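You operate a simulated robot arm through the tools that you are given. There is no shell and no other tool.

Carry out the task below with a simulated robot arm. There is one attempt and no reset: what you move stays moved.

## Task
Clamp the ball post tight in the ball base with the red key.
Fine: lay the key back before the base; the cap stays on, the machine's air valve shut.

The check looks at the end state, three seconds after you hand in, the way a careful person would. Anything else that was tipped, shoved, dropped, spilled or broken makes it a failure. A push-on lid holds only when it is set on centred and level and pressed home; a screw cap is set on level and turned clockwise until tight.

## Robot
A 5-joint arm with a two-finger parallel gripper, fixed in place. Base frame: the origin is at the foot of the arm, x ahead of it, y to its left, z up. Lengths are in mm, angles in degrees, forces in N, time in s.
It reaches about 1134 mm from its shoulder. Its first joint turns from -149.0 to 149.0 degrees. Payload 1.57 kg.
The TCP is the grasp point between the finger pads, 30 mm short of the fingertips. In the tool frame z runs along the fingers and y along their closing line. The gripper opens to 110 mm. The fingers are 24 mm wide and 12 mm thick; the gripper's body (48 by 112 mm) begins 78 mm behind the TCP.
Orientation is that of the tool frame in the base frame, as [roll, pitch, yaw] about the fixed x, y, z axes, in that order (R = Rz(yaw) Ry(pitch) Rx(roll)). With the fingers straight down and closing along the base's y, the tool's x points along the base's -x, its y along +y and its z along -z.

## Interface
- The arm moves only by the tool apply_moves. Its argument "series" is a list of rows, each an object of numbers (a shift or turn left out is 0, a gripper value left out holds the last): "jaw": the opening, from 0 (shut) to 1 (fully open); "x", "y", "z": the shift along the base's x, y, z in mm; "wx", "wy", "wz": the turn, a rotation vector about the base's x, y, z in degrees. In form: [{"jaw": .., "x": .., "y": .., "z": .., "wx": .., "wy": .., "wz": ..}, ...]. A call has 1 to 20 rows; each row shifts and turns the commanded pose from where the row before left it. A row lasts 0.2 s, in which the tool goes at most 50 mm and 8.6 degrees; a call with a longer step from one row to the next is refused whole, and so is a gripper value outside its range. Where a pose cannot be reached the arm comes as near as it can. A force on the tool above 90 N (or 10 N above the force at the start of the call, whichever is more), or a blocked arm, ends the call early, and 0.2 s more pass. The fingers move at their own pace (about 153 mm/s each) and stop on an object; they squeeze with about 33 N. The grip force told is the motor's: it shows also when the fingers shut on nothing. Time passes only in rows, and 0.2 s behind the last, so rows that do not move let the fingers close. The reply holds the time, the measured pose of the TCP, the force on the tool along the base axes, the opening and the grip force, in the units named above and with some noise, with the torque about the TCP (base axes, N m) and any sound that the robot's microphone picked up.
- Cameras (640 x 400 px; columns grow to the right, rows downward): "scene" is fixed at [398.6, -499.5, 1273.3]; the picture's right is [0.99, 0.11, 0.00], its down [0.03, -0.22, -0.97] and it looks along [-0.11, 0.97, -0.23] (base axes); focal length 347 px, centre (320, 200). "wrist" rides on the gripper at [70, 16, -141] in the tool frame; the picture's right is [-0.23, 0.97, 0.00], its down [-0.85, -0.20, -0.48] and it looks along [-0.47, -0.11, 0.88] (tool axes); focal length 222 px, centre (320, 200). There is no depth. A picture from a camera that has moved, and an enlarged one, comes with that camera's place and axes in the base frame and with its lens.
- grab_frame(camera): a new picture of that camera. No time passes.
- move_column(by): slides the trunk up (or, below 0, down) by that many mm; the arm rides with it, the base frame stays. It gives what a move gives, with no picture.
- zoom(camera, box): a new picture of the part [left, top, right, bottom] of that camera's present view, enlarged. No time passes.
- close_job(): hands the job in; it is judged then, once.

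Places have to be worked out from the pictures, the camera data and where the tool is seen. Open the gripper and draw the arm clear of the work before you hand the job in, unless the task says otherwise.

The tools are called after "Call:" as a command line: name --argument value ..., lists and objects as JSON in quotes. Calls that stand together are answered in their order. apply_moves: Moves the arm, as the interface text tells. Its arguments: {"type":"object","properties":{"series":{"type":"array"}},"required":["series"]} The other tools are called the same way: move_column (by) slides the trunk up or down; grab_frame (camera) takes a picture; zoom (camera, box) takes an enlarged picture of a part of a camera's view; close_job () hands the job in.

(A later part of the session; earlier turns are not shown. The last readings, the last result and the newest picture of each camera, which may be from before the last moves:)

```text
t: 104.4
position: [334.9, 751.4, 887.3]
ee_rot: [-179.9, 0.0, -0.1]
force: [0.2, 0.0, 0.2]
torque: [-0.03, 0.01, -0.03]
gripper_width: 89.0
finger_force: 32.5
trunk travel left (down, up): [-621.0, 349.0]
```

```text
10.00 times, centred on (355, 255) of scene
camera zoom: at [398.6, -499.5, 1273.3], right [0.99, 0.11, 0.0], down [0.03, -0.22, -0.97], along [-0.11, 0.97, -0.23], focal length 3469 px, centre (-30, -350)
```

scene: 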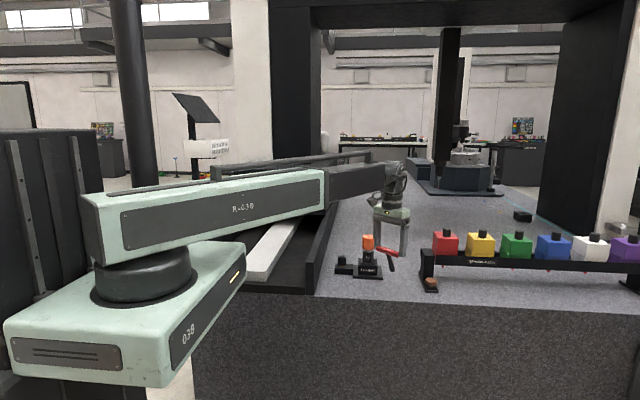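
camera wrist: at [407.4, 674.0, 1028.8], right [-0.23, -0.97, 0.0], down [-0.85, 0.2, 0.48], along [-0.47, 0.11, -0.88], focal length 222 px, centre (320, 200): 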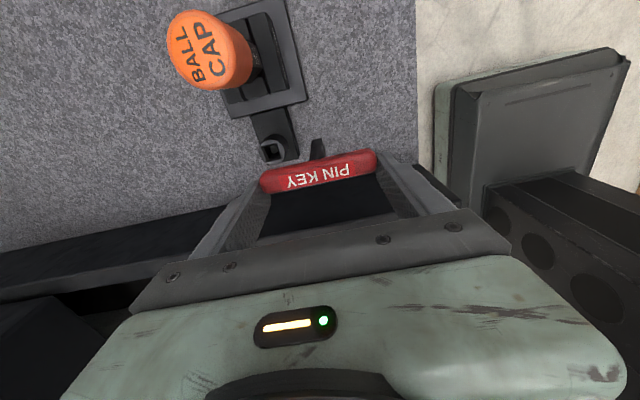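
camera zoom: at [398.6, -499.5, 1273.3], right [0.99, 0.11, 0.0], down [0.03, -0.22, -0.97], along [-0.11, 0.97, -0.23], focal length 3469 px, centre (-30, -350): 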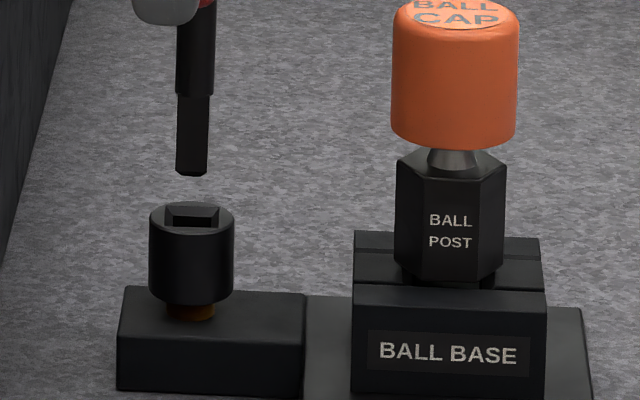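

Aligned within about 1 mm, well within the chamfer. I make a small correction and start lowering in steps.

Call:
apply_moves --series '[{"x": 0.4, "y": -0.5}, {"z": 0}]'

Call:
move_column --by -17

Call:
move_column --by -3

Call:
move_column --by -2

Call:
zoom --camera "scene" --box '[335, 235, 375, 275]'

```text
t: 105.0
position: [335.8, 748.4, 888.3]
ee_rot: [-180.0, 0.1, -0.1]
force: [-0.4, 0.3, -0.2]
torque: [0.04, 0.01, 0.0]
gripper_width: 88.8
finger_force: 33.7
trunk travel left (down, up): [-621.0, 349.0]
```

```text
t: 105.7
position: [334.7, 749.7, 870.9]
ee_rot: [-179.9, 0.1, 0.0]
force: [0.1, 0.2, -0.7]
torque: [0.04, 0.01, 0.02]
gripper_width: 89.3
finger_force: 32.9
trunk travel left (down, up): [-604.0, 366.0]
```

```text
t: 106.2
position: [334.4, 748.4, 868.1]
ee_rot: [-179.9, 0.0, -0.2]
force: [0.5, 0.3, -0.9]
torque: [0.0, -0.01, 0.02]
gripper_width: 89.3
finger_force: 33.4
trunk travel left (down, up): [-601.0, 369.0]
```

```text
t: 106.7
position: [335.3, 748.6, 865.5]
ee_rot: [179.9, 0.2, -0.1]
force: [-0.2, -0.6, -0.5]
torque: [0.02, 0.0, -0.02]
gripper_width: 89.1
finger_force: 33.9
trunk travel left (down, up): [-599.0, 371.0]
```

```text
10.00 times, centred on (355, 255) of scene
camera zoom: at [398.6, -499.5, 1273.3], right [0.99, 0.11, 0.0], down [0.03, -0.22, -0.97], along [-0.11, 0.97, -0.23], focal length 3469 px, centre (-30, -350)
```

zoom: 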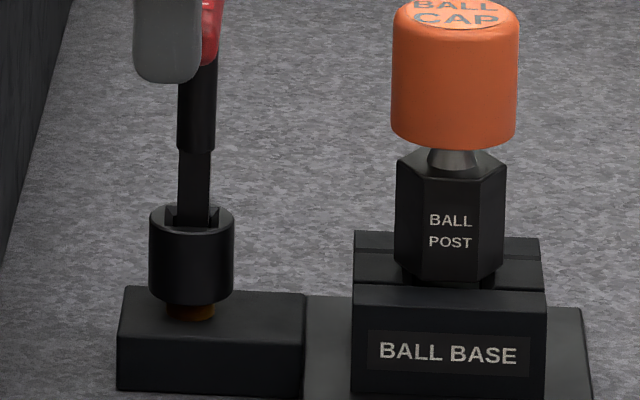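

No contact force yet and the tip is in the chamfer. I continue down in 2–3 mm steps.

Call:
move_column --by -2

Call:
move_column --by -2

Call:
move_column --by -3

Call:
zoom --camera "scene" --box '[335, 235, 375, 275]'

```text
t: 107.2
position: [334.8, 749.0, 864.0]
ee_rot: [-179.9, 0.1, 0.0]
force: [0.3, -0.4, -1.1]
torque: [0.0, 0.0, -0.02]
gripper_width: 89.3
finger_force: 32.9
trunk travel left (down, up): [-597.0, 373.0]
```

```text
t: 107.8
position: [334.5, 749.7, 861.7]
ee_rot: [179.9, 0.1, -0.1]
force: [0.6, -0.2, -1.1]
torque: [0.0, -0.01, -0.01]
gripper_width: 89.1
finger_force: 33.1
trunk travel left (down, up): [-595.0, 375.0]
```

```text
t: 108.3
position: [335.0, 750.4, 858.6]
ee_rot: [179.9, 0.1, -0.1]
force: [0.4, 0.0, -0.9]
torque: [0.02, 0.04, -0.03]
gripper_width: 89.1
finger_force: 33.0
trunk travel left (down, up): [-592.0, 378.0]
```

```text
10.00 times, centred on (355, 255) of scene
camera zoom: at [398.6, -499.5, 1273.3], right [0.99, 0.11, 0.0], down [0.03, -0.22, -0.97], along [-0.11, 0.97, -0.23], focal length 3469 px, centre (-30, -350)
```

zoom: 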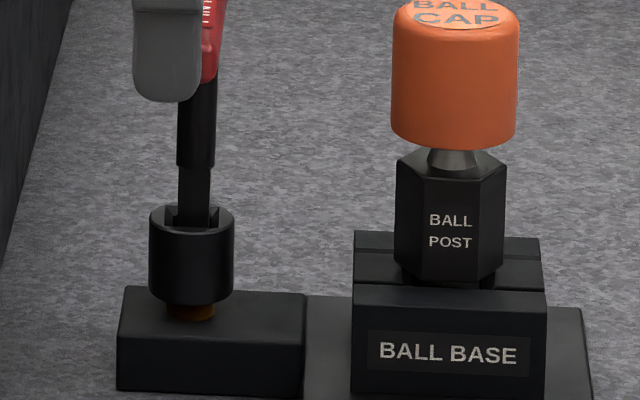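

It slides in freely, about 12 mm deep now. I continue until it bottoms.

Call:
move_column --by -3

Call:
move_column --by -3

Call:
move_column --by -2

Call:
zoom --camera "scene" --box '[335, 235, 375, 275]'

```text
t: 108.8
position: [333.8, 749.5, 855.8]
ee_rot: [-180.0, 0.1, -0.2]
force: [0.1, 0.0, -1.0]
torque: [-0.04, 0.0, -0.01]
gripper_width: 89.4
finger_force: 32.9
trunk travel left (down, up): [-589.0, 381.0]
```

```text
t: 109.3
position: [335.5, 749.7, 852.5]
ee_rot: [180.0, 0.2, -0.1]
force: [0.1, 1.0, -0.4]
torque: [0.0, 0.01, 0.01]
gripper_width: 89.3
finger_force: 32.9
trunk travel left (down, up): [-586.0, 384.0]
```

```text
t: 109.8
position: [334.5, 749.9, 851.1]
ee_rot: [-180.0, 0.1, -0.2]
force: [0.0, 1.0, -1.0]
torque: [-0.02, 0.02, -0.01]
gripper_width: 89.2
finger_force: 33.2
trunk travel left (down, up): [-584.0, 386.0]
```

```text
10.00 times, centred on (355, 255) of scene
camera zoom: at [398.6, -499.5, 1273.3], right [0.99, 0.11, 0.0], down [0.03, -0.22, -0.97], along [-0.11, 0.97, -0.23], focal length 3469 px, centre (-30, -350)
```

zoom: 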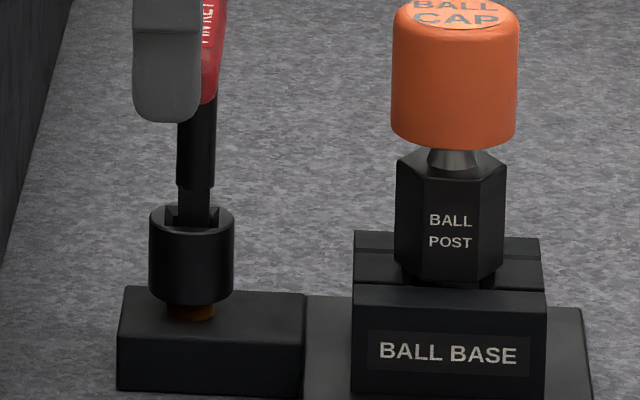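

Still free. I continue lowering to find the bottom of the hole.

Call:
move_column --by -2

Call:
move_column --by -2

Call:
move_column --by -2

```text
t: 110.4
position: [335.0, 749.5, 849.1]
ee_rot: [179.9, 0.1, -0.1]
force: [-0.6, 0.4, 0.6]
torque: [0.02, 0.05, 0.02]
gripper_width: 89.1
finger_force: 33.0
trunk travel left (down, up): [-582.0, 388.0]
```

```text
t: 110.9
position: [334.5, 749.9, 846.2]
ee_rot: [-179.9, 0.2, -0.1]
force: [-0.1, -0.3, -4.1]
torque: [0.02, 0.07, 0.06]
gripper_width: 89.1
finger_force: 33.1
trunk travel left (down, up): [-580.0, 390.0]
```

```text
t: 111.4
position: [336.0, 749.5, 845.6]
ee_rot: [179.9, 0.1, 0.0]
force: [0.7, 1.1, -0.4]
torque: [-0.02, 0.02, 0.04]
gripper_width: 89.1
finger_force: 32.7
trunk travel left (down, up): [-578.0, 392.0]
```

Call:
zoom --camera "scene" --box '[335, 235, 375, 275]'

Call:
zoom --camera "wrist" --box '[230, 90, 430, 215]'

```text
10.00 times, centred on (355, 255) of scene
camera zoom: at [398.6, -499.5, 1273.3], right [0.99, 0.11, 0.0], down [0.03, -0.22, -0.97], along [-0.11, 0.97, -0.23], focal length 3469 px, centre (-30, -350)
```

zoom: 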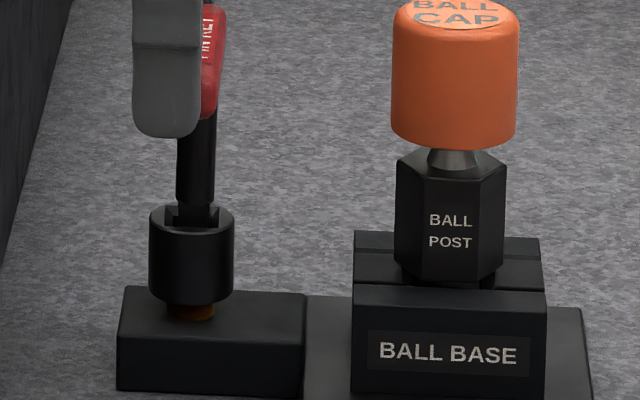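

```text
3.20 times, centred on (330, 152) of wrist
camera zoom: at [405.5, 732.8, 985.9], right [-0.23, -0.97, 0.0], down [-0.85, 0.2, 0.48], along [-0.47, 0.11, -0.88], focal length 711 px, centre (288, 352)
```

zoom: 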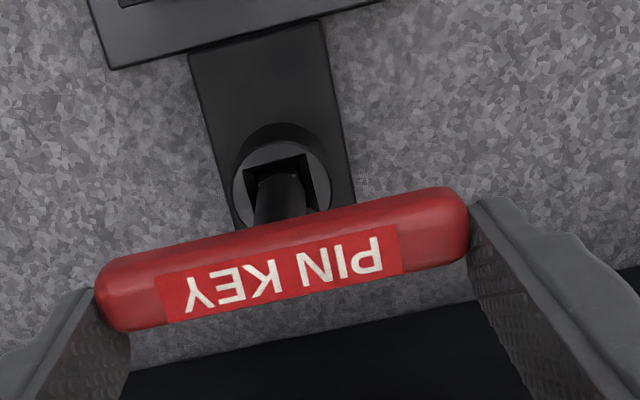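

Deeply engaged now. I lower a little more to find the seat, so releasing won't drop it.

Call:
move_column --by -2

Call:
move_column --by -2

```text
t: 111.9
position: [334.4, 749.3, 844.4]
ee_rot: [-179.9, 0.1, -0.1]
force: [1.9, 4.5, 17.8]
torque: [0.43, -0.37, 0.06]
gripper_width: 89.0
finger_force: 32.5
trunk travel left (down, up): [-576.0, 394.0]
```

```text
t: 112.4
position: [333.9, 749.2, 842.9]
ee_rot: [-179.9, 0.1, 0.0]
force: [-0.1, 0.8, 21.2]
torque: [0.16, -0.24, 0.0]
gripper_width: 89.3
finger_force: 33.3
trunk travel left (down, up): [-574.0, 396.0]
```

Seated: an upward force of about 20 N. I open the fingers, centre the tool on the key axis (+7.5 mm in x) and check the key stands.

Call:
apply_moves --series '[{"jaw": 0.84}, {"jaw": 0.9}, {"jaw": 1.0}, {"jaw": 1.0}]'

Call:
grab_frame --camera "wrist"

Call:
zoom --camera "wrist" --box '[230, 90, 430, 215]'

Call:
zoom --camera "scene" --box '[325, 215, 385, 275]'

```text
t: 113.4
position: [335.2, 750.3, 841.6]
ee_rot: [180.0, 0.2, -0.1]
force: [-0.5, 0.3, -0.6]
torque: [-0.02, 0.0, 0.0]
gripper_width: 109.8
finger_force: 0.1
trunk travel left (down, up): [-574.0, 396.0]
```

```text
taken
camera wrist: at [405.5, 732.7, 981.9], right [-0.23, -0.97, 0.0], down [-0.85, 0.2, 0.48], along [-0.47, 0.11, -0.88], focal length 222 px, centre (320, 200)
```

wrist: 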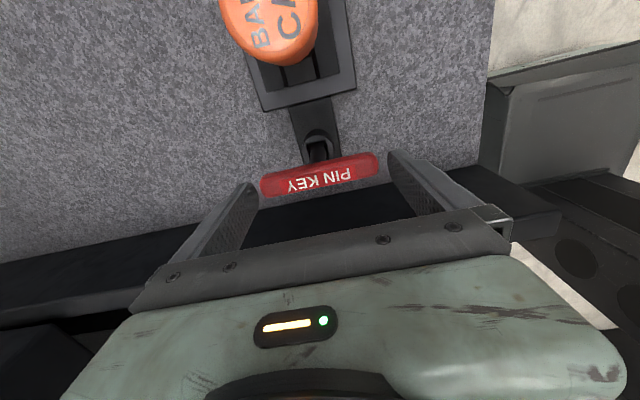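

```text
3.20 times, centred on (330, 152) of wrist
camera zoom: at [405.5, 732.7, 981.9], right [-0.23, -0.97, 0.0], down [-0.85, 0.2, 0.48], along [-0.47, 0.11, -0.88], focal length 711 px, centre (288, 352)
```

zoom: 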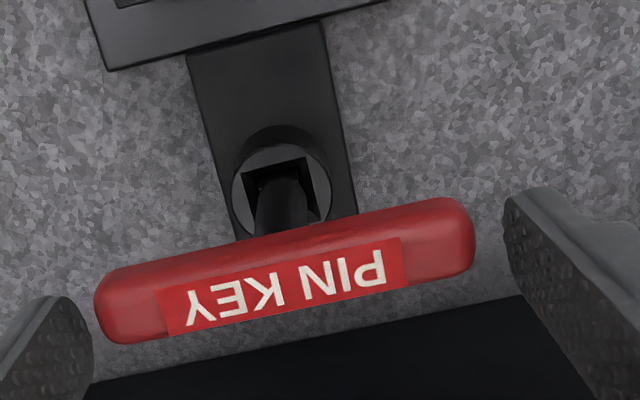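

```text
6.67 times, centred on (355, 245) of scene
camera zoom: at [398.6, -499.5, 1273.3], right [0.99, 0.11, 0.0], down [0.03, -0.22, -0.97], along [-0.11, 0.97, -0.23], focal length 2313 px, centre (87, -100)
```

zoom: 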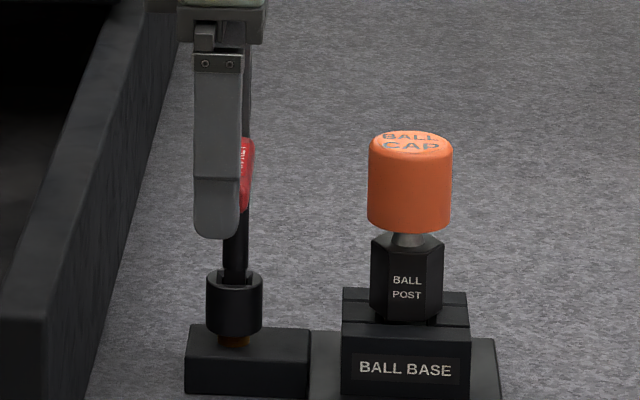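

The key stands upright in the socket. I centre the tool over the handle (+7 mm in x), lower 9 mm for a deeper hold, and close on the handle ends.

Call:
apply_moves --series '[{"x": 3.5}, {"x": 3.5}, {"x": 0}]'

Call:
move_column --by -9

Call:
apply_moves --series '[{"jaw": 0.9}, {"jaw": 0.84}, {"jaw": 0.78}, {"jaw": 0.7}, {"jaw": 0.7}]'

Call:
zoom --camera "wrist" --box '[230, 90, 430, 215]'

```text
t: 114.2
position: [342.0, 750.1, 841.3]
ee_rot: [-180.0, 0.1, 0.0]
force: [-0.4, 0.1, 0.8]
torque: [-0.04, 0.01, 0.01]
gripper_width: 110.0
finger_force: 0.1
trunk travel left (down, up): [-574.0, 396.0]
```

```text
t: 114.8
position: [341.7, 748.3, 833.0]
ee_rot: [179.9, 0.1, -0.1]
force: [0.3, -0.6, -0.5]
torque: [0.02, -0.01, -0.04]
gripper_width: 110.1
finger_force: 0.1
trunk travel left (down, up): [-565.0, 405.0]
```

```text
t: 116.0
position: [341.7, 749.7, 831.4]
ee_rot: [180.0, 0.2, -0.1]
force: [-0.1, 0.8, 0.2]
torque: [0.01, 0.02, 0.01]
gripper_width: 89.2
finger_force: 32.9
trunk travel left (down, up): [-565.0, 405.0]
```

```text
3.20 times, centred on (330, 152) of wrist
camera zoom: at [412.5, 732.3, 972.9], right [-0.23, -0.97, 0.0], down [-0.85, 0.2, 0.48], along [-0.47, 0.11, -0.88], focal length 711 px, centre (288, 352)
```

zoom: 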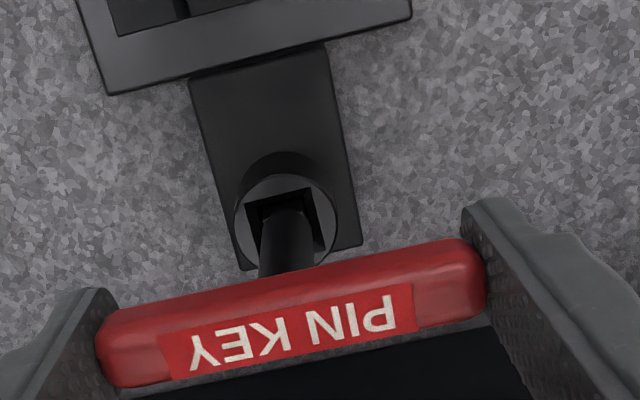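

Centred and gripped, with no side load. Now I turn clockwise (seen from above, negative wz) and watch the torque.

Call:
apply_moves --series '[{"wz": -3}, {"wz": -6}, {"wz": -6}, {"wz": -6}, {"wz": -6}, {"wz": 0}]'

Call:
zoom --camera "wrist" --box '[230, 90, 430, 215]'

```text
t: 117.4
position: [342.3, 749.6, 833.7]
ee_rot: [179.9, 0.2, -27.2]
force: [0.9, 5.1, 3.1]
torque: [0.31, -0.09, 0.0]
gripper_width: 89.0
finger_force: 32.6
trunk travel left (down, up): [-565.0, 405.0]
```

```text
3.20 times, centred on (330, 152) of wrist
camera zoom: at [397.1, 702.3, 972.9], right [-0.65, -0.76, 0.0], down [-0.67, 0.57, 0.48], along [-0.37, 0.31, -0.88], focal length 711 px, centre (288, 352)
```

zoom: 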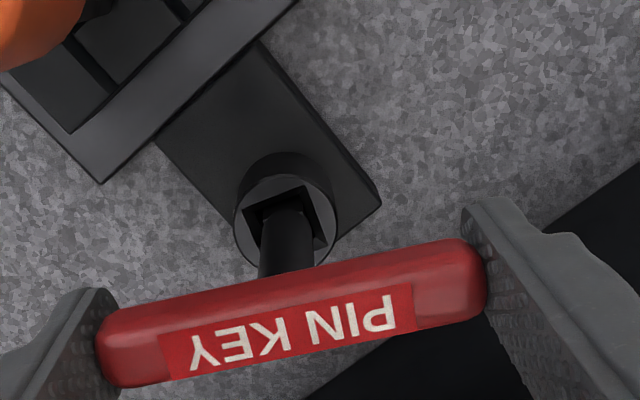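

The screw turns with the key, with no resistance yet. I continue clockwise.

Call:
apply_moves --series '[{"wz": -7}, {"wz": -7}, {"wz": -7}, {"wz": -7}, {"wz": -7}, {"wz": -7}, {"wz": -7}, {"wz": -7}, {"wz": 0}]'

Call:
grab_frame --camera "scene"

```text
t: 119.4
position: [341.5, 750.2, 832.0]
ee_rot: [-180.0, 0.2, -83.2]
force: [1.1, 13.6, 9.6]
torque: [0.97, -0.07, 0.06]
gripper_width: 89.4
finger_force: 33.2
trunk travel left (down, up): [-565.0, 405.0]
```

```text
taken
```

scene: 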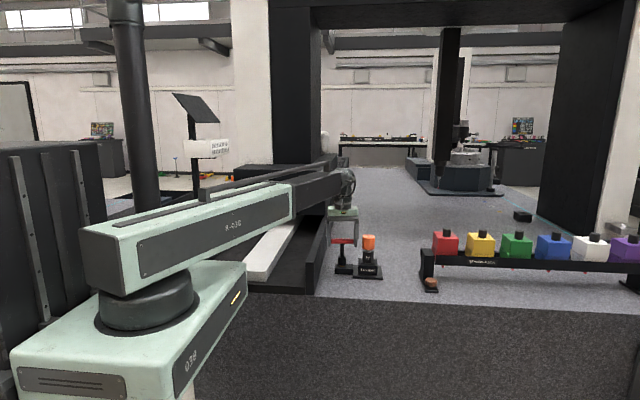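

Still little tightening torque, but a side force of 13.6 N in y has built up, because the key axis is slightly eccentric to the tool. I shift the tool a bit to relieve it.

Call:
apply_moves --series '[{"x": 0.8, "y": 1.0}, {"x": 0}]'

Call:
apply_moves --series '[{"x": 0.5, "y": 0.8}, {"x": 0}]'

```text
t: 120.0
position: [341.1, 750.1, 832.4]
ee_rot: [-180.0, 0.0, -83.1]
force: [-3.6, 5.1, 3.8]
torque: [0.34, 0.31, 0.04]
gripper_width: 89.1
finger_force: 32.8
trunk travel left (down, up): [-565.0, 405.0]
```

```text
t: 120.6
position: [343.8, 749.8, 831.4]
ee_rot: [180.0, 0.1, -83.1]
force: [-3.3, -2.6, 0.5]
torque: [-0.16, 0.3, 0.02]
gripper_width: 89.0
finger_force: 33.5
trunk travel left (down, up): [-565.0, 405.0]
```

Side loads are small now. From these two readings I estimate the eccentricity (~1.2 mm) and compensate while continuing clockwise.

Call:
apply_moves --series '[{"wz": -7.4, "x": -0.1, "y": -0.05}, {"wz": -7.4, "x": 0.05, "y": -0.05}, {"wz": -7.4, "y": -0.05}, {"wz": -7.4, "y": -0.04}, {"wz": -7.4}, {"wz": 0}]'

Call:
apply_moves --series '[{"wz": -8, "x": 0.15, "y": -0.08}, {"wz": -8, "x": 0.15, "y": -0.08}, {"wz": -8, "x": 0.15, "y": -0.08}, {"wz": -8, "x": 0.15, "y": -0.08}, {"wz": -8, "x": 0.12, "y": -0.1}, {"wz": 0}]'

```text
t: 122.0
position: [342.8, 749.9, 832.3]
ee_rot: [179.9, 0.1, -120.2]
force: [-6.4, -5.6, -2.2]
torque: [-0.62, 0.64, 0.17]
gripper_width: 89.4
finger_force: 33.4
trunk travel left (down, up): [-565.0, 405.0]
```

```text
t: 123.4
position: [342.8, 750.1, 832.2]
ee_rot: [179.9, 0.1, -160.3]
force: [0.0, 0.8, -1.0]
torque: [0.0, 0.0, 0.0]
gripper_width: 77.0
finger_force: 0.1
trunk travel left (down, up): [-565.0, 405.0]
```

The grip slipped: the fingers closed past the handle ends (77 mm), so the key resisted turning there. I look at the situation.

Call:
grab_frame --camera "wrist"

Call:
zoom --camera "scene" --box '[310, 200, 400, 280]'

Call:
zoom --camera "wrist" --box '[200, 80, 440, 230]'

```text
taken
camera wrist: at [272.8, 741.6, 972.9], right [-0.11, 0.99, 0.0], down [0.87, 0.1, 0.48], along [0.48, 0.06, -0.88], focal length 222 px, centre (320, 200)
```

wrist: 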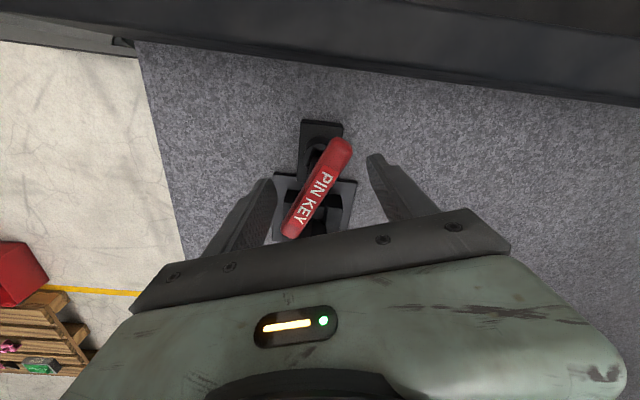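

```text
5.00 times, centred on (355, 240) of scene
camera zoom: at [398.6, -499.5, 1273.3], right [0.99, 0.11, 0.0], down [0.03, -0.22, -0.97], along [-0.11, 0.97, -0.23], focal length 1735 px, centre (145, 0)
```

zoom: 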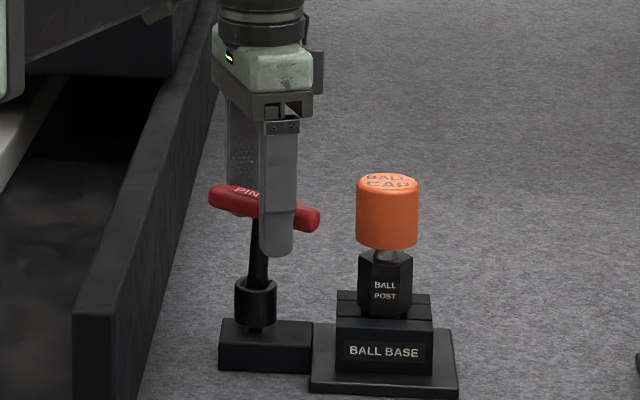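

```text
2.67 times, centred on (320, 155) of wrist
camera zoom: at [272.8, 741.6, 972.9], right [-0.11, 0.99, 0.0], down [0.87, 0.1, 0.48], along [0.48, 0.06, -0.88], focal length 592 px, centre (320, 320)
```

zoom: 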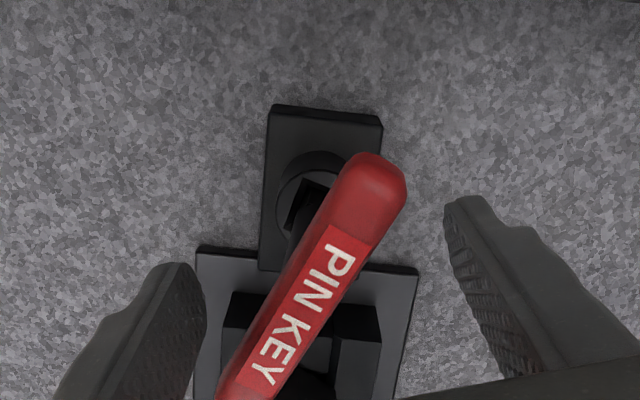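

The key stopped at roughly 115° of clockwise turn while the fingers slid off. Friction on the ends is too weak, so I'll drive the T-handle as a bar, with one finger pushing on each side. I raise above the handle, turn the tool back by +130°, and set the opening to 66 mm.

Call:
move_column --by 45

Call:
apply_moves --series '[{"jaw": 0.6, "wz": 8.2, "x": 0.7}, {"wz": 8.2}, {"wz": 8.2}, {"wz": 8.2}, {"wz": 8.2}, {"wz": 8.2}, {"wz": 8.2}, {"wz": 8.2}, {"wz": 8.2}, {"wz": 8.2}, {"wz": 8.2}, {"wz": 8.2}, {"wz": 8.2}, {"wz": 8.2}, {"wz": 8.2}, {"wz": 8.2}, {"wz": 0}]'

Call:
grab_frame --camera "wrist"

Call:
zoom --camera "scene" --box '[310, 200, 400, 280]'

```text
t: 124.3
position: [344.1, 749.8, 876.8]
ee_rot: [179.9, 0.1, -160.2]
force: [-1.1, -0.1, 0.0]
torque: [0.0, 0.02, -0.01]
gripper_width: 76.9
finger_force: 0.0
trunk travel left (down, up): [-610.0, 360.0]
```

```text
t: 127.9
position: [343.3, 749.9, 877.7]
ee_rot: [179.9, 0.1, -29.0]
force: [0.7, -0.3, 0.0]
torque: [-0.01, -0.04, -0.01]
gripper_width: 66.4
finger_force: 0.1
trunk travel left (down, up): [-610.0, 360.0]
```

```text
taken
camera wrist: at [398.2, 702.1, 1017.9], right [-0.67, -0.74, 0.0], down [-0.65, 0.59, 0.48], along [-0.36, 0.32, -0.88], focal length 222 px, centre (320, 200)
```

wrist: 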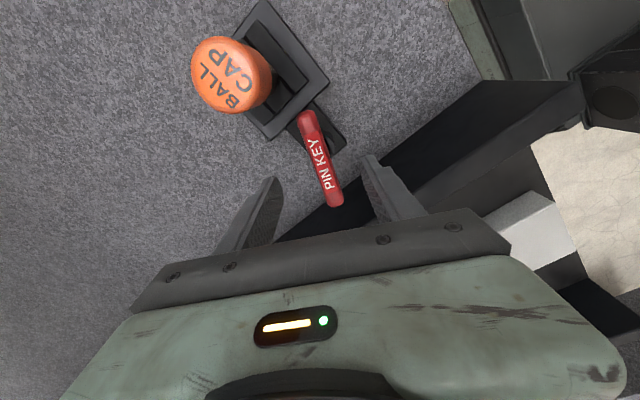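

```text
5.00 times, centred on (355, 240) of scene
camera zoom: at [398.6, -499.5, 1273.3], right [0.99, 0.11, 0.0], down [0.03, -0.22, -0.97], along [-0.11, 0.97, -0.23], focal length 1735 px, centre (145, 0)
```

zoom: 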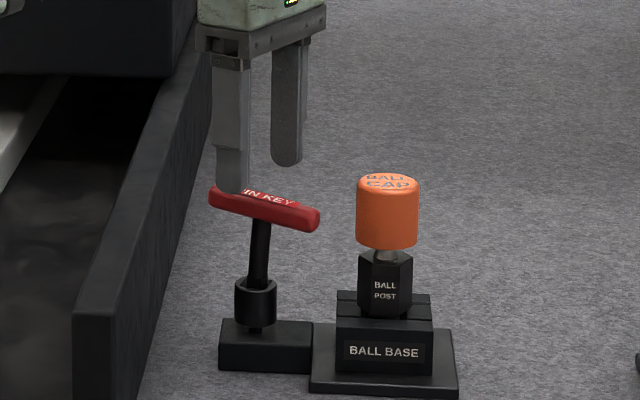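

The key stands in the socket leaning slightly, handle between the fingers. I lower around it and rotate clockwise toward contact.

Call:
move_column --by -45

Call:
apply_moves --series '[{"wz": -7}, {"wz": -7}, {"wz": -7}, {"wz": -7}, {"wz": 0}]'

Call:
grab_frame --camera "wrist"

```text
t: 128.8
position: [343.7, 750.3, 833.0]
ee_rot: [180.0, 0.1, -28.9]
force: [-0.5, 0.3, -0.6]
torque: [0.0, 0.05, 0.01]
gripper_width: 65.8
finger_force: 0.0
trunk travel left (down, up): [-565.0, 405.0]
```

```text
t: 130.0
position: [343.3, 751.1, 832.0]
ee_rot: [-180.0, 0.1, -56.9]
force: [-0.5, -0.2, 0.2]
torque: [0.01, 0.0, -0.02]
gripper_width: 65.8
finger_force: 0.0
trunk travel left (down, up): [-565.0, 405.0]
```

```text
taken
camera wrist: at [369.1, 682.8, 972.9], right [-0.94, -0.34, 0.0], down [-0.3, 0.82, 0.48], along [-0.16, 0.45, -0.88], focal length 222 px, centre (320, 200)
```

wrist: 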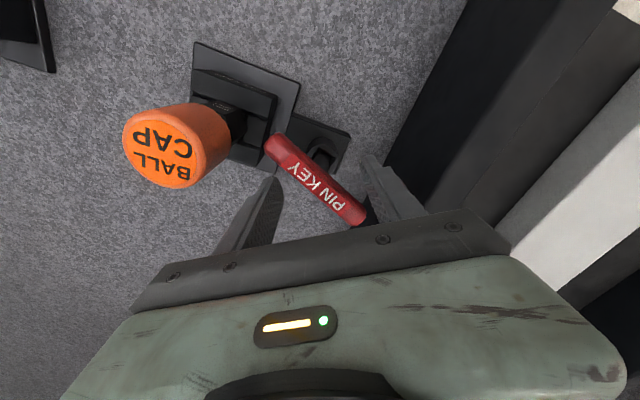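

Nearly in contact. I continue clockwise in smaller steps, watching the torque.

Call:
apply_moves --series '[{"wz": -3}, {"wz": -3}, {"wz": -3}, {"wz": 0}]'

Call:
apply_moves --series '[{"wz": -3}, {"wz": -3}, {"wz": 0}]'

Call:
grab_frame --camera "wrist"

```text
t: 131.0
position: [345.3, 749.8, 832.1]
ee_rot: [-180.0, 0.1, -66.0]
force: [0.2, 0.2, 0.2]
torque: [0.0, -0.03, 0.01]
gripper_width: 65.9
finger_force: 0.0
trunk travel left (down, up): [-565.0, 405.0]
```

```text
t: 131.8
position: [344.0, 750.4, 831.6]
ee_rot: [180.0, 0.2, -72.0]
force: [-1.4, -0.3, 0.2]
torque: [-0.02, 0.02, 0.01]
gripper_width: 66.2
finger_force: 0.1
trunk travel left (down, up): [-565.0, 405.0]
```

```text
taken
camera wrist: at [351.0, 678.5, 972.9], right [-1.0, -0.09, 0.0], down [-0.07, 0.87, 0.48], along [-0.04, 0.48, -0.88], focal length 222 px, centre (320, 200)
```

wrist: 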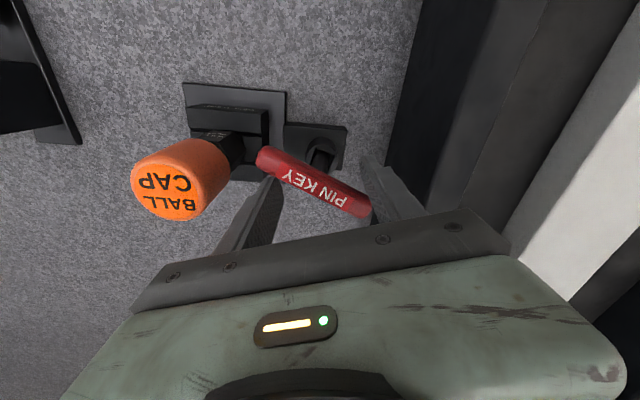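

Call:
apply_moves --series '[{"wz": -3}, {"wz": -3}, {"wz": -3}, {"wz": 0}]'

Call:
apply_moves --series '[{"wz": -3}, {"wz": -3}, {"wz": -3}, {"wz": 0}]'

Call:
grab_frame --camera "wrist"

```text
t: 132.8
position: [343.6, 750.1, 832.2]
ee_rot: [-180.0, 0.1, -81.1]
force: [0.3, 0.5, 0.3]
torque: [0.0, 0.04, -0.02]
gripper_width: 66.2
finger_force: 0.8
trunk travel left (down, up): [-565.0, 405.0]
```

```text
t: 133.8
position: [342.7, 749.7, 833.4]
ee_rot: [-180.0, 0.0, -90.0]
force: [-2.8, -4.4, -1.4]
torque: [-0.07, -0.04, 0.16]
gripper_width: 68.1
finger_force: 1.0
trunk travel left (down, up): [-565.0, 405.0]
```

```text
taken
camera wrist: at [328.4, 679.7, 973.1], right [-0.97, 0.23, 0.0], down [0.2, 0.85, 0.48], along [0.11, 0.47, -0.88], focal length 222 px, centre (320, 200)
```

wrist: 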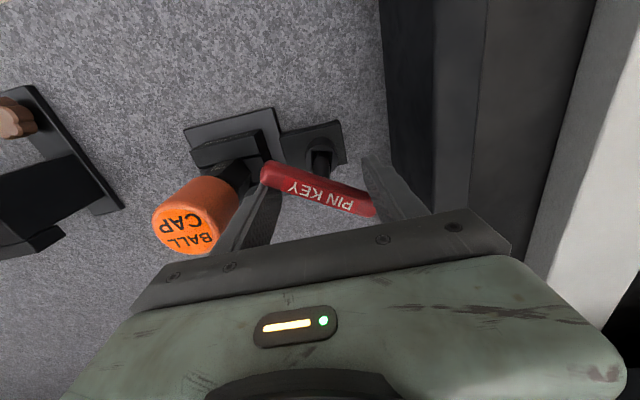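

The fingers now bear on the handle and it has begun turning again (torque 0.16 N·m). I continue in small steps.

Call:
apply_moves --series '[{"wz": -3}, {"wz": -3}, {"wz": 0}]'

Call:
apply_moves --series '[{"wz": -3}, {"wz": -3}, {"wz": 0}]'

Call:
grab_frame --camera "wrist"

```text
t: 134.6
position: [344.1, 749.3, 832.3]
ee_rot: [179.9, 0.1, -96.0]
force: [-4.9, -10.6, -1.9]
torque: [-0.26, -0.16, 0.54]
gripper_width: 71.2
finger_force: 3.0
trunk travel left (down, up): [-565.0, 405.0]
```

```text
t: 135.4
position: [342.9, 748.3, 832.8]
ee_rot: [-180.0, 0.2, -102.0]
force: [-6.2, -16.8, 1.7]
torque: [0.16, 0.48, 1.23]
gripper_width: 75.3
finger_force: 5.3
trunk travel left (down, up): [-565.0, 405.0]
```

```text
taken
camera wrist: at [313.2, 684.3, 973.7], right [-0.91, 0.42, 0.0], down [0.37, 0.79, 0.48], along [0.2, 0.44, -0.88], focal length 222 px, centre (320, 200)
```

wrist: 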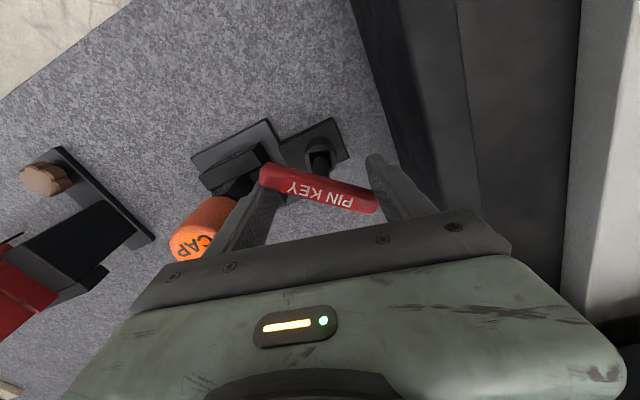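

Torque has climbed to 1.2 N·m and the key is still turning with the tool, but the fingers are spreading. I command a tighter jaw to hold them and continue.

Call:
apply_moves --series '[{"jaw": 0.58, "wz": -2}, {"wz": -2}, {"wz": 0}]'

Call:
apply_moves --series '[{"wz": -2}, {"wz": -2}, {"wz": 0}]'

Call:
grab_frame --camera "wrist"

Call:
zoom --camera "scene" --box '[310, 200, 400, 280]'

```text
t: 136.2
position: [341.9, 749.3, 833.0]
ee_rot: [-180.0, 0.1, -105.9]
force: [-13.8, -15.5, -5.0]
torque: [-0.49, -0.31, 1.54]
gripper_width: 78.3
finger_force: 8.4
trunk travel left (down, up): [-565.0, 405.0]
```

```text
t: 137.0
position: [342.9, 750.3, 832.5]
ee_rot: [-179.9, 0.1, -109.9]
force: [-17.0, -14.8, -7.3]
torque: [-0.58, -0.38, 1.84]
gripper_width: 82.0
finger_force: 10.2
trunk travel left (down, up): [-565.0, 405.0]
```

```text
taken
camera wrist: at [304.1, 689.3, 973.7], right [-0.84, 0.55, 0.0], down [0.48, 0.73, 0.48], along [0.26, 0.4, -0.88], focal length 222 px, centre (320, 200)
```

wrist: 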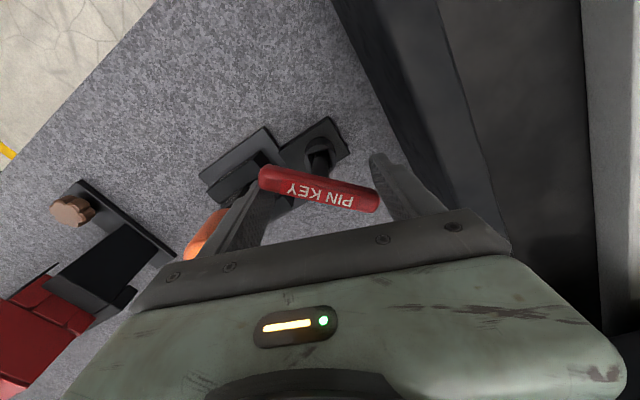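

```text
5.00 times, centred on (355, 240) of scene
camera zoom: at [398.6, -499.5, 1273.3], right [0.99, 0.11, 0.0], down [0.03, -0.22, -0.97], along [-0.11, 0.97, -0.23], focal length 1735 px, centre (145, 0)
```

zoom: 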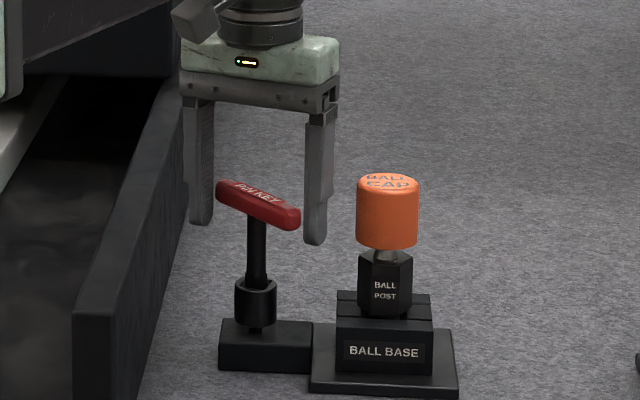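

The handle has stopped rotating (about 132° in all) while the torque went 1.2→1.84 N·m, so it is coming tight. I add some more closing force on the bar to be sure.

Call:
apply_moves --series '[{"jaw": 0.53}, {"jaw": 0.5}, {"jaw": 0.5}, {"jaw": 0.5}]'

Call:
grab_frame --camera "wrist"

```text
t: 138.0
position: [341.6, 750.2, 833.7]
ee_rot: [180.0, 0.1, -109.9]
force: [-18.1, -10.5, 3.1]
torque: [-0.32, -0.38, 1.97]
gripper_width: 80.3
finger_force: 14.8
trunk travel left (down, up): [-565.0, 405.0]
```

```text
taken
camera wrist: at [303.8, 689.3, 973.9], right [-0.84, 0.55, 0.0], down [0.48, 0.73, 0.48], along [0.26, 0.4, -0.88], focal length 222 px, centre (320, 200)
```

wrist: 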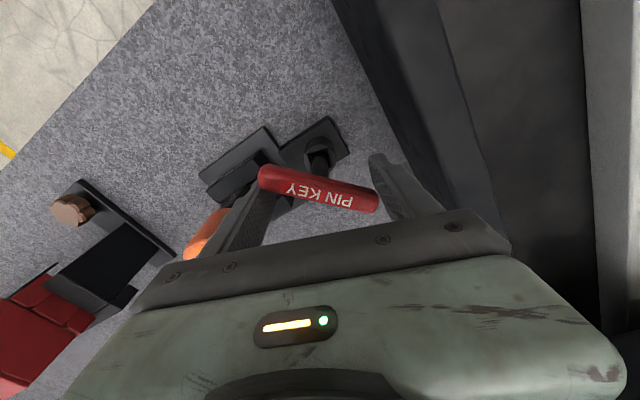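

Torque is about 2 N·m but with a net side push of 21 N. I shift the tool slightly to balance the two fingers.

Call:
apply_moves --series '[{"x": -1.2, "y": -0.7}, {"x": 0}]'

Call:
apply_moves --series '[{"wz": -2}, {"wz": -2}, {"wz": 0}]'

Call:
zoom --camera "wrist" --box '[220, 100, 420, 225]'

```text
t: 138.6
position: [340.7, 749.5, 834.2]
ee_rot: [-179.9, 0.3, -109.9]
force: [-9.6, 3.6, 15.6]
torque: [-1.11, -1.12, 2.31]
gripper_width: 79.3
finger_force: 13.8
trunk travel left (down, up): [-565.0, 405.0]
```

```text
t: 139.4
position: [342.7, 748.9, 832.3]
ee_rot: [180.0, 0.3, -114.0]
force: [4.4, 5.1, 21.6]
torque: [0.67, 0.74, 2.11]
gripper_width: 78.3
finger_force: 13.3
trunk travel left (down, up): [-565.0, 405.0]
```

```text
3.20 times, centred on (320, 162) of wrist
camera zoom: at [299.8, 691.3, 974.0], right [-0.8, 0.6, 0.0], down [0.53, 0.7, 0.48], along [0.29, 0.39, -0.88], focal length 711 px, centre (320, 320)
```

zoom: 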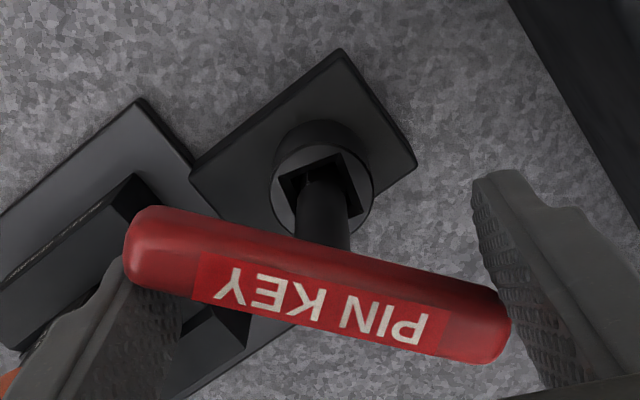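

Balanced now at 2.1–2.3 N·m, and the key crept a few degrees further. I continue a little and watch whether it still advances.

Call:
apply_moves --series '[{"wz": -2}, {"wz": -2}, {"wz": 0}]'

Call:
zoom --camera "wrist" --box '[220, 100, 420, 225]'

Call:
apply_moves --series '[{"wz": -2}, {"wz": -2}, {"wz": 0}]'

Call:
zoom --camera "wrist" --box '[220, 100, 420, 225]'

```text
t: 140.2
position: [343.8, 749.7, 831.7]
ee_rot: [-180.0, 0.1, -118.0]
force: [-1.2, -2.5, 0.2]
torque: [0.18, -0.08, -0.01]
gripper_width: 61.0
finger_force: 2.9
trunk travel left (down, up): [-565.0, 405.0]
```

```text
3.20 times, centred on (320, 162) of wrist
camera zoom: at [296.0, 695.2, 972.2], right [-0.75, 0.66, 0.0], down [0.58, 0.66, 0.48], along [0.32, 0.36, -0.88], focal length 711 px, centre (320, 320)
```

zoom: 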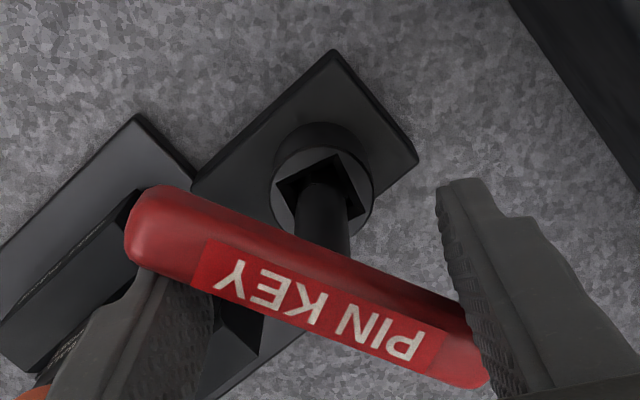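

```text
t: 141.0
position: [342.4, 749.4, 831.5]
ee_rot: [-180.0, 0.1, -122.0]
force: [0.1, -0.4, -0.6]
torque: [0.02, -0.02, -0.01]
gripper_width: 54.8
finger_force: 0.0
trunk travel left (down, up): [-565.0, 405.0]
```

```text
3.20 times, centred on (320, 162) of wrist
camera zoom: at [292.7, 698.6, 972.9], right [-0.71, 0.71, 0.0], down [0.62, 0.62, 0.48], along [0.34, 0.34, -0.88], focal length 711 px, centre (320, 320)
```

zoom: 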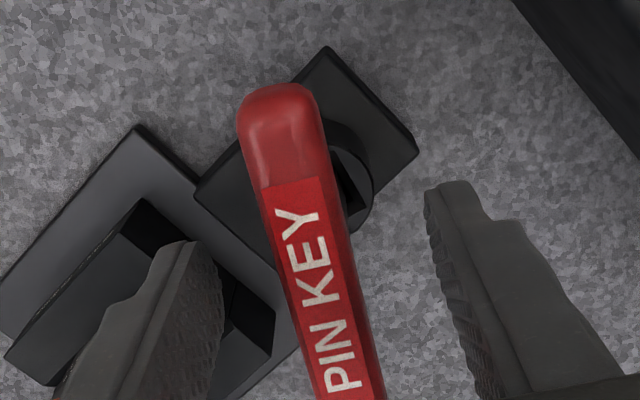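

The torque suddenly vanished and the handle swung round, so the key may have ridden up out of the socket. I look from the scene camera.

Call:
zoom --camera "scene" --box '[310, 200, 400, 280]'

Call:
grab_frame --camera "wrist"

Call:
zoom --camera "scene" --box '[340, 235, 380, 275]'

```text
5.00 times, centred on (355, 240) of scene
camera zoom: at [398.6, -499.5, 1273.3], right [0.99, 0.11, 0.0], down [0.03, -0.22, -0.97], along [-0.11, 0.97, -0.23], focal length 1735 px, centre (145, 0)
```

zoom: 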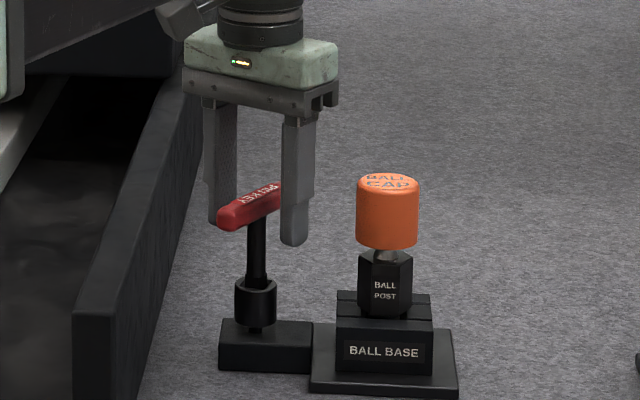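

```text
taken
camera wrist: at [292.7, 698.6, 972.9], right [-0.71, 0.71, 0.0], down [0.62, 0.62, 0.48], along [0.34, 0.34, -0.88], focal length 222 px, centre (320, 200)
```

wrist: 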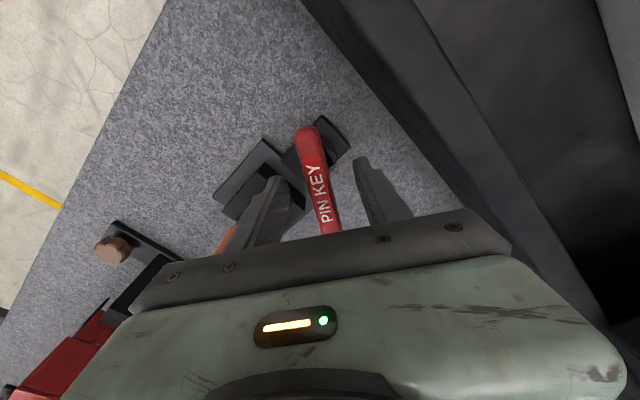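

```text
10.00 times, centred on (360, 255) of scene
camera zoom: at [398.6, -499.5, 1273.3], right [0.99, 0.11, 0.0], down [0.03, -0.22, -0.97], along [-0.11, 0.97, -0.23], focal length 3469 px, centre (-80, -350)
```

zoom: 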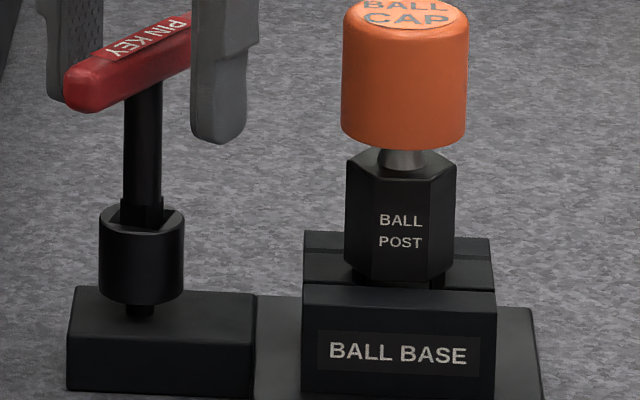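

The key is still fully inserted, and the handle now lies along azimuth ~58°. I raise clear to see how the socket's square sits relative to the key.

Call:
apply_moves --series '[{"jaw": 0.75}, {"jaw": 0.75}]'

Call:
move_column --by 60

Call:
zoom --camera "wrist" --box '[250, 80, 410, 180]'

Call:
zoom --camera "scene" --box '[340, 225, 390, 275]'

```text
t: 141.6
position: [343.5, 750.6, 830.9]
ee_rot: [180.0, 0.1, -121.9]
force: [-0.7, 0.3, -0.3]
torque: [-0.01, 0.0, 0.01]
gripper_width: 82.4
finger_force: 0.0
trunk travel left (down, up): [-565.0, 405.0]
```

```text
t: 142.6
position: [342.8, 750.3, 893.3]
ee_rot: [-180.0, 0.0, -122.0]
force: [0.3, -0.3, 0.3]
torque: [-0.01, 0.01, -0.01]
gripper_width: 82.5
finger_force: 0.1
trunk travel left (down, up): [-625.0, 345.0]
```

```text
4.00 times, centred on (330, 130) of wrist
camera zoom: at [292.8, 698.7, 1032.8], right [-0.71, 0.71, 0.0], down [0.62, 0.62, 0.48], along [0.34, 0.34, -0.88], focal length 888 px, centre (280, 480)
```

zoom: 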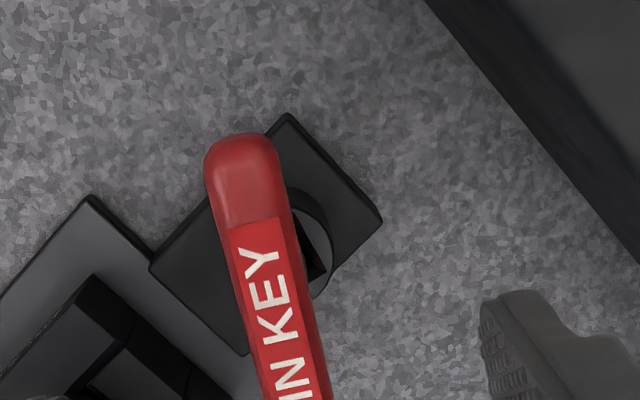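

```text
8.00 times, centred on (365, 250) of scene
camera zoom: at [398.6, -499.5, 1273.3], right [0.99, 0.11, 0.0], down [0.03, -0.22, -0.97], along [-0.11, 0.97, -0.23], focal length 2775 px, centre (-40, -200)
```

zoom: 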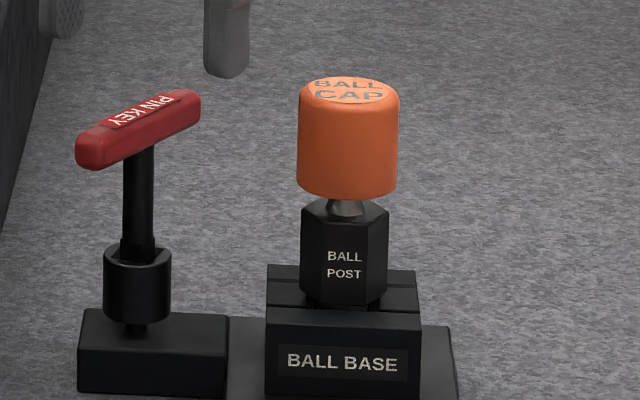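

Call:
zoom --camera "scene" --box '[332, 250, 352, 270]'

Call:
zoom --camera "wrist" --box '[295, 115, 345, 160]'

```text
16.00 times, centred on (342, 260) of scene
camera zoom: at [398.6, -499.5, 1273.3], right [0.99, 0.11, 0.0], down [0.03, -0.22, -0.97], along [-0.11, 0.97, -0.23], focal length 5551 px, centre (-32, -760)
```

zoom: 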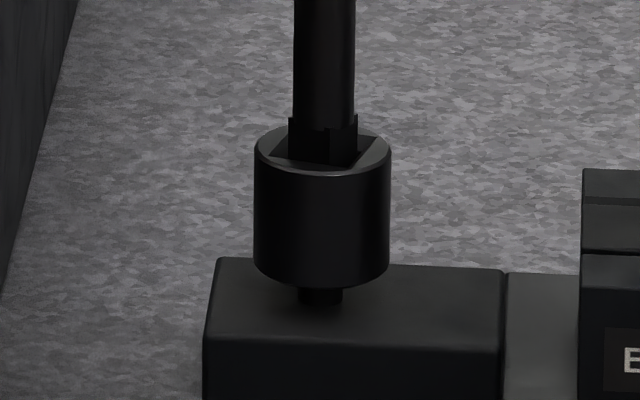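

```text
8.89 times, centred on (320, 138) of wrist
camera zoom: at [292.8, 698.7, 1032.8], right [-0.71, 0.71, 0.0], down [0.62, 0.62, 0.48], along [0.34, 0.34, -0.88], focal length 1974 px, centre (320, 756)
```

zoom: 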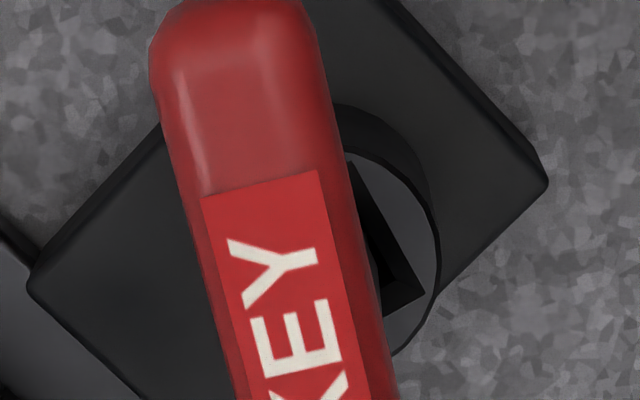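

The key has quite some play in the socket (±17° or so): the socket square sits at ~76° while the key is at ~57°. Either the screw turned further or the key cammed over inside. I re-engage gently to test whether the screw resists.

Call:
apply_moves --series '[{"jaw": 0.62}, {"jaw": 0.62}]'

Call:
move_column --by -60

Call:
apply_moves --series '[{"wz": -6}, {"wz": -6}, {"wz": -6}, {"wz": -6}, {"wz": -6}, {"wz": -6}, {"wz": 0}]'

Call:
apply_moves --series '[{"wz": -4}, {"wz": -4}, {"wz": 0}]'

Call:
apply_moves --series '[{"wz": -4}, {"wz": -3}, {"wz": 0}]'

Call:
grab_frame --camera "wrist"

```text
t: 143.2
position: [341.6, 749.6, 891.9]
ee_rot: [180.0, 0.1, -121.9]
force: [-0.8, 0.3, 1.5]
torque: [0.0, 0.0, -0.04]
gripper_width: 68.2
finger_force: 0.0
trunk travel left (down, up): [-625.0, 345.0]
```

```text
t: 144.2
position: [342.9, 750.2, 831.3]
ee_rot: [180.0, 0.1, -121.9]
force: [-0.3, 1.1, 0.3]
torque: [0.0, -0.01, -0.03]
gripper_width: 68.3
finger_force: 0.0
trunk travel left (down, up): [-565.0, 405.0]
```

```text
t: 145.8
position: [343.7, 750.3, 832.2]
ee_rot: [-180.0, 0.1, -158.0]
force: [-0.2, 0.6, 0.1]
torque: [-0.01, 0.01, 0.02]
gripper_width: 68.3
finger_force: 0.0
trunk travel left (down, up): [-565.0, 405.0]
```

```text
t: 146.6
position: [343.5, 750.0, 832.8]
ee_rot: [179.9, 0.1, -165.9]
force: [-0.4, -0.4, 0.8]
torque: [0.01, 0.0, -0.01]
gripper_width: 68.3
finger_force: 0.0
trunk travel left (down, up): [-565.0, 405.0]
```

```text
t: 147.4
position: [341.7, 750.8, 831.9]
ee_rot: [180.0, 0.0, -173.0]
force: [0.2, 0.8, -0.2]
torque: [0.01, 0.03, 0.02]
gripper_width: 68.3
finger_force: 0.2
trunk travel left (down, up): [-565.0, 405.0]
```

```text
taken
camera wrist: at [271.8, 757.2, 972.9], right [0.11, 0.99, 0.0], down [0.87, -0.09, 0.48], along [0.48, -0.05, -0.88], focal length 222 px, centre (320, 200)
```

wrist: 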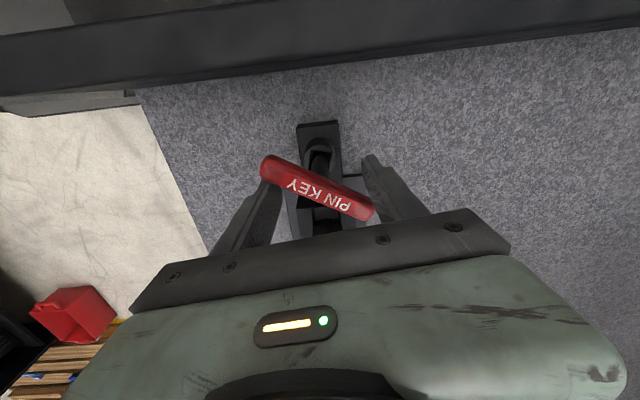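

Contact is just being made. I turn on in small steps.

Call:
apply_moves --series '[{"wz": -3}, {"wz": -3}, {"wz": 0}]'

Call:
apply_moves --series '[{"wz": -3}, {"wz": -3}, {"wz": 0}]'

Call:
grab_frame --camera "wrist"

```text
t: 148.2
position: [341.4, 751.6, 831.4]
ee_rot: [180.0, 0.1, -179.0]
force: [-0.2, -0.2, 1.0]
torque: [-0.01, 0.01, 0.03]
gripper_width: 68.2
finger_force: 0.0
trunk travel left (down, up): [-565.0, 405.0]
```

```text
t: 149.0
position: [342.3, 749.9, 832.7]
ee_rot: [179.9, 0.2, 174.9]
force: [-0.1, 1.4, 2.7]
torque: [-0.21, 0.16, 0.41]
gripper_width: 70.9
finger_force: 1.3
trunk travel left (down, up): [-565.0, 405.0]
```

```text
taken
camera wrist: at [274.8, 772.0, 973.0], right [0.31, 0.95, 0.0], down [0.83, -0.27, 0.48], along [0.46, -0.15, -0.88], focal length 222 px, centre (320, 200)
```

wrist: 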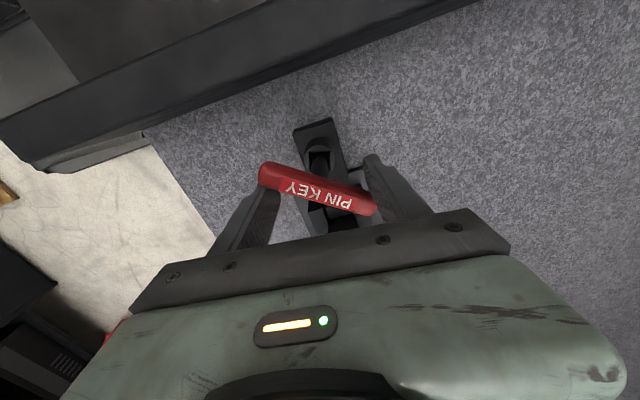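

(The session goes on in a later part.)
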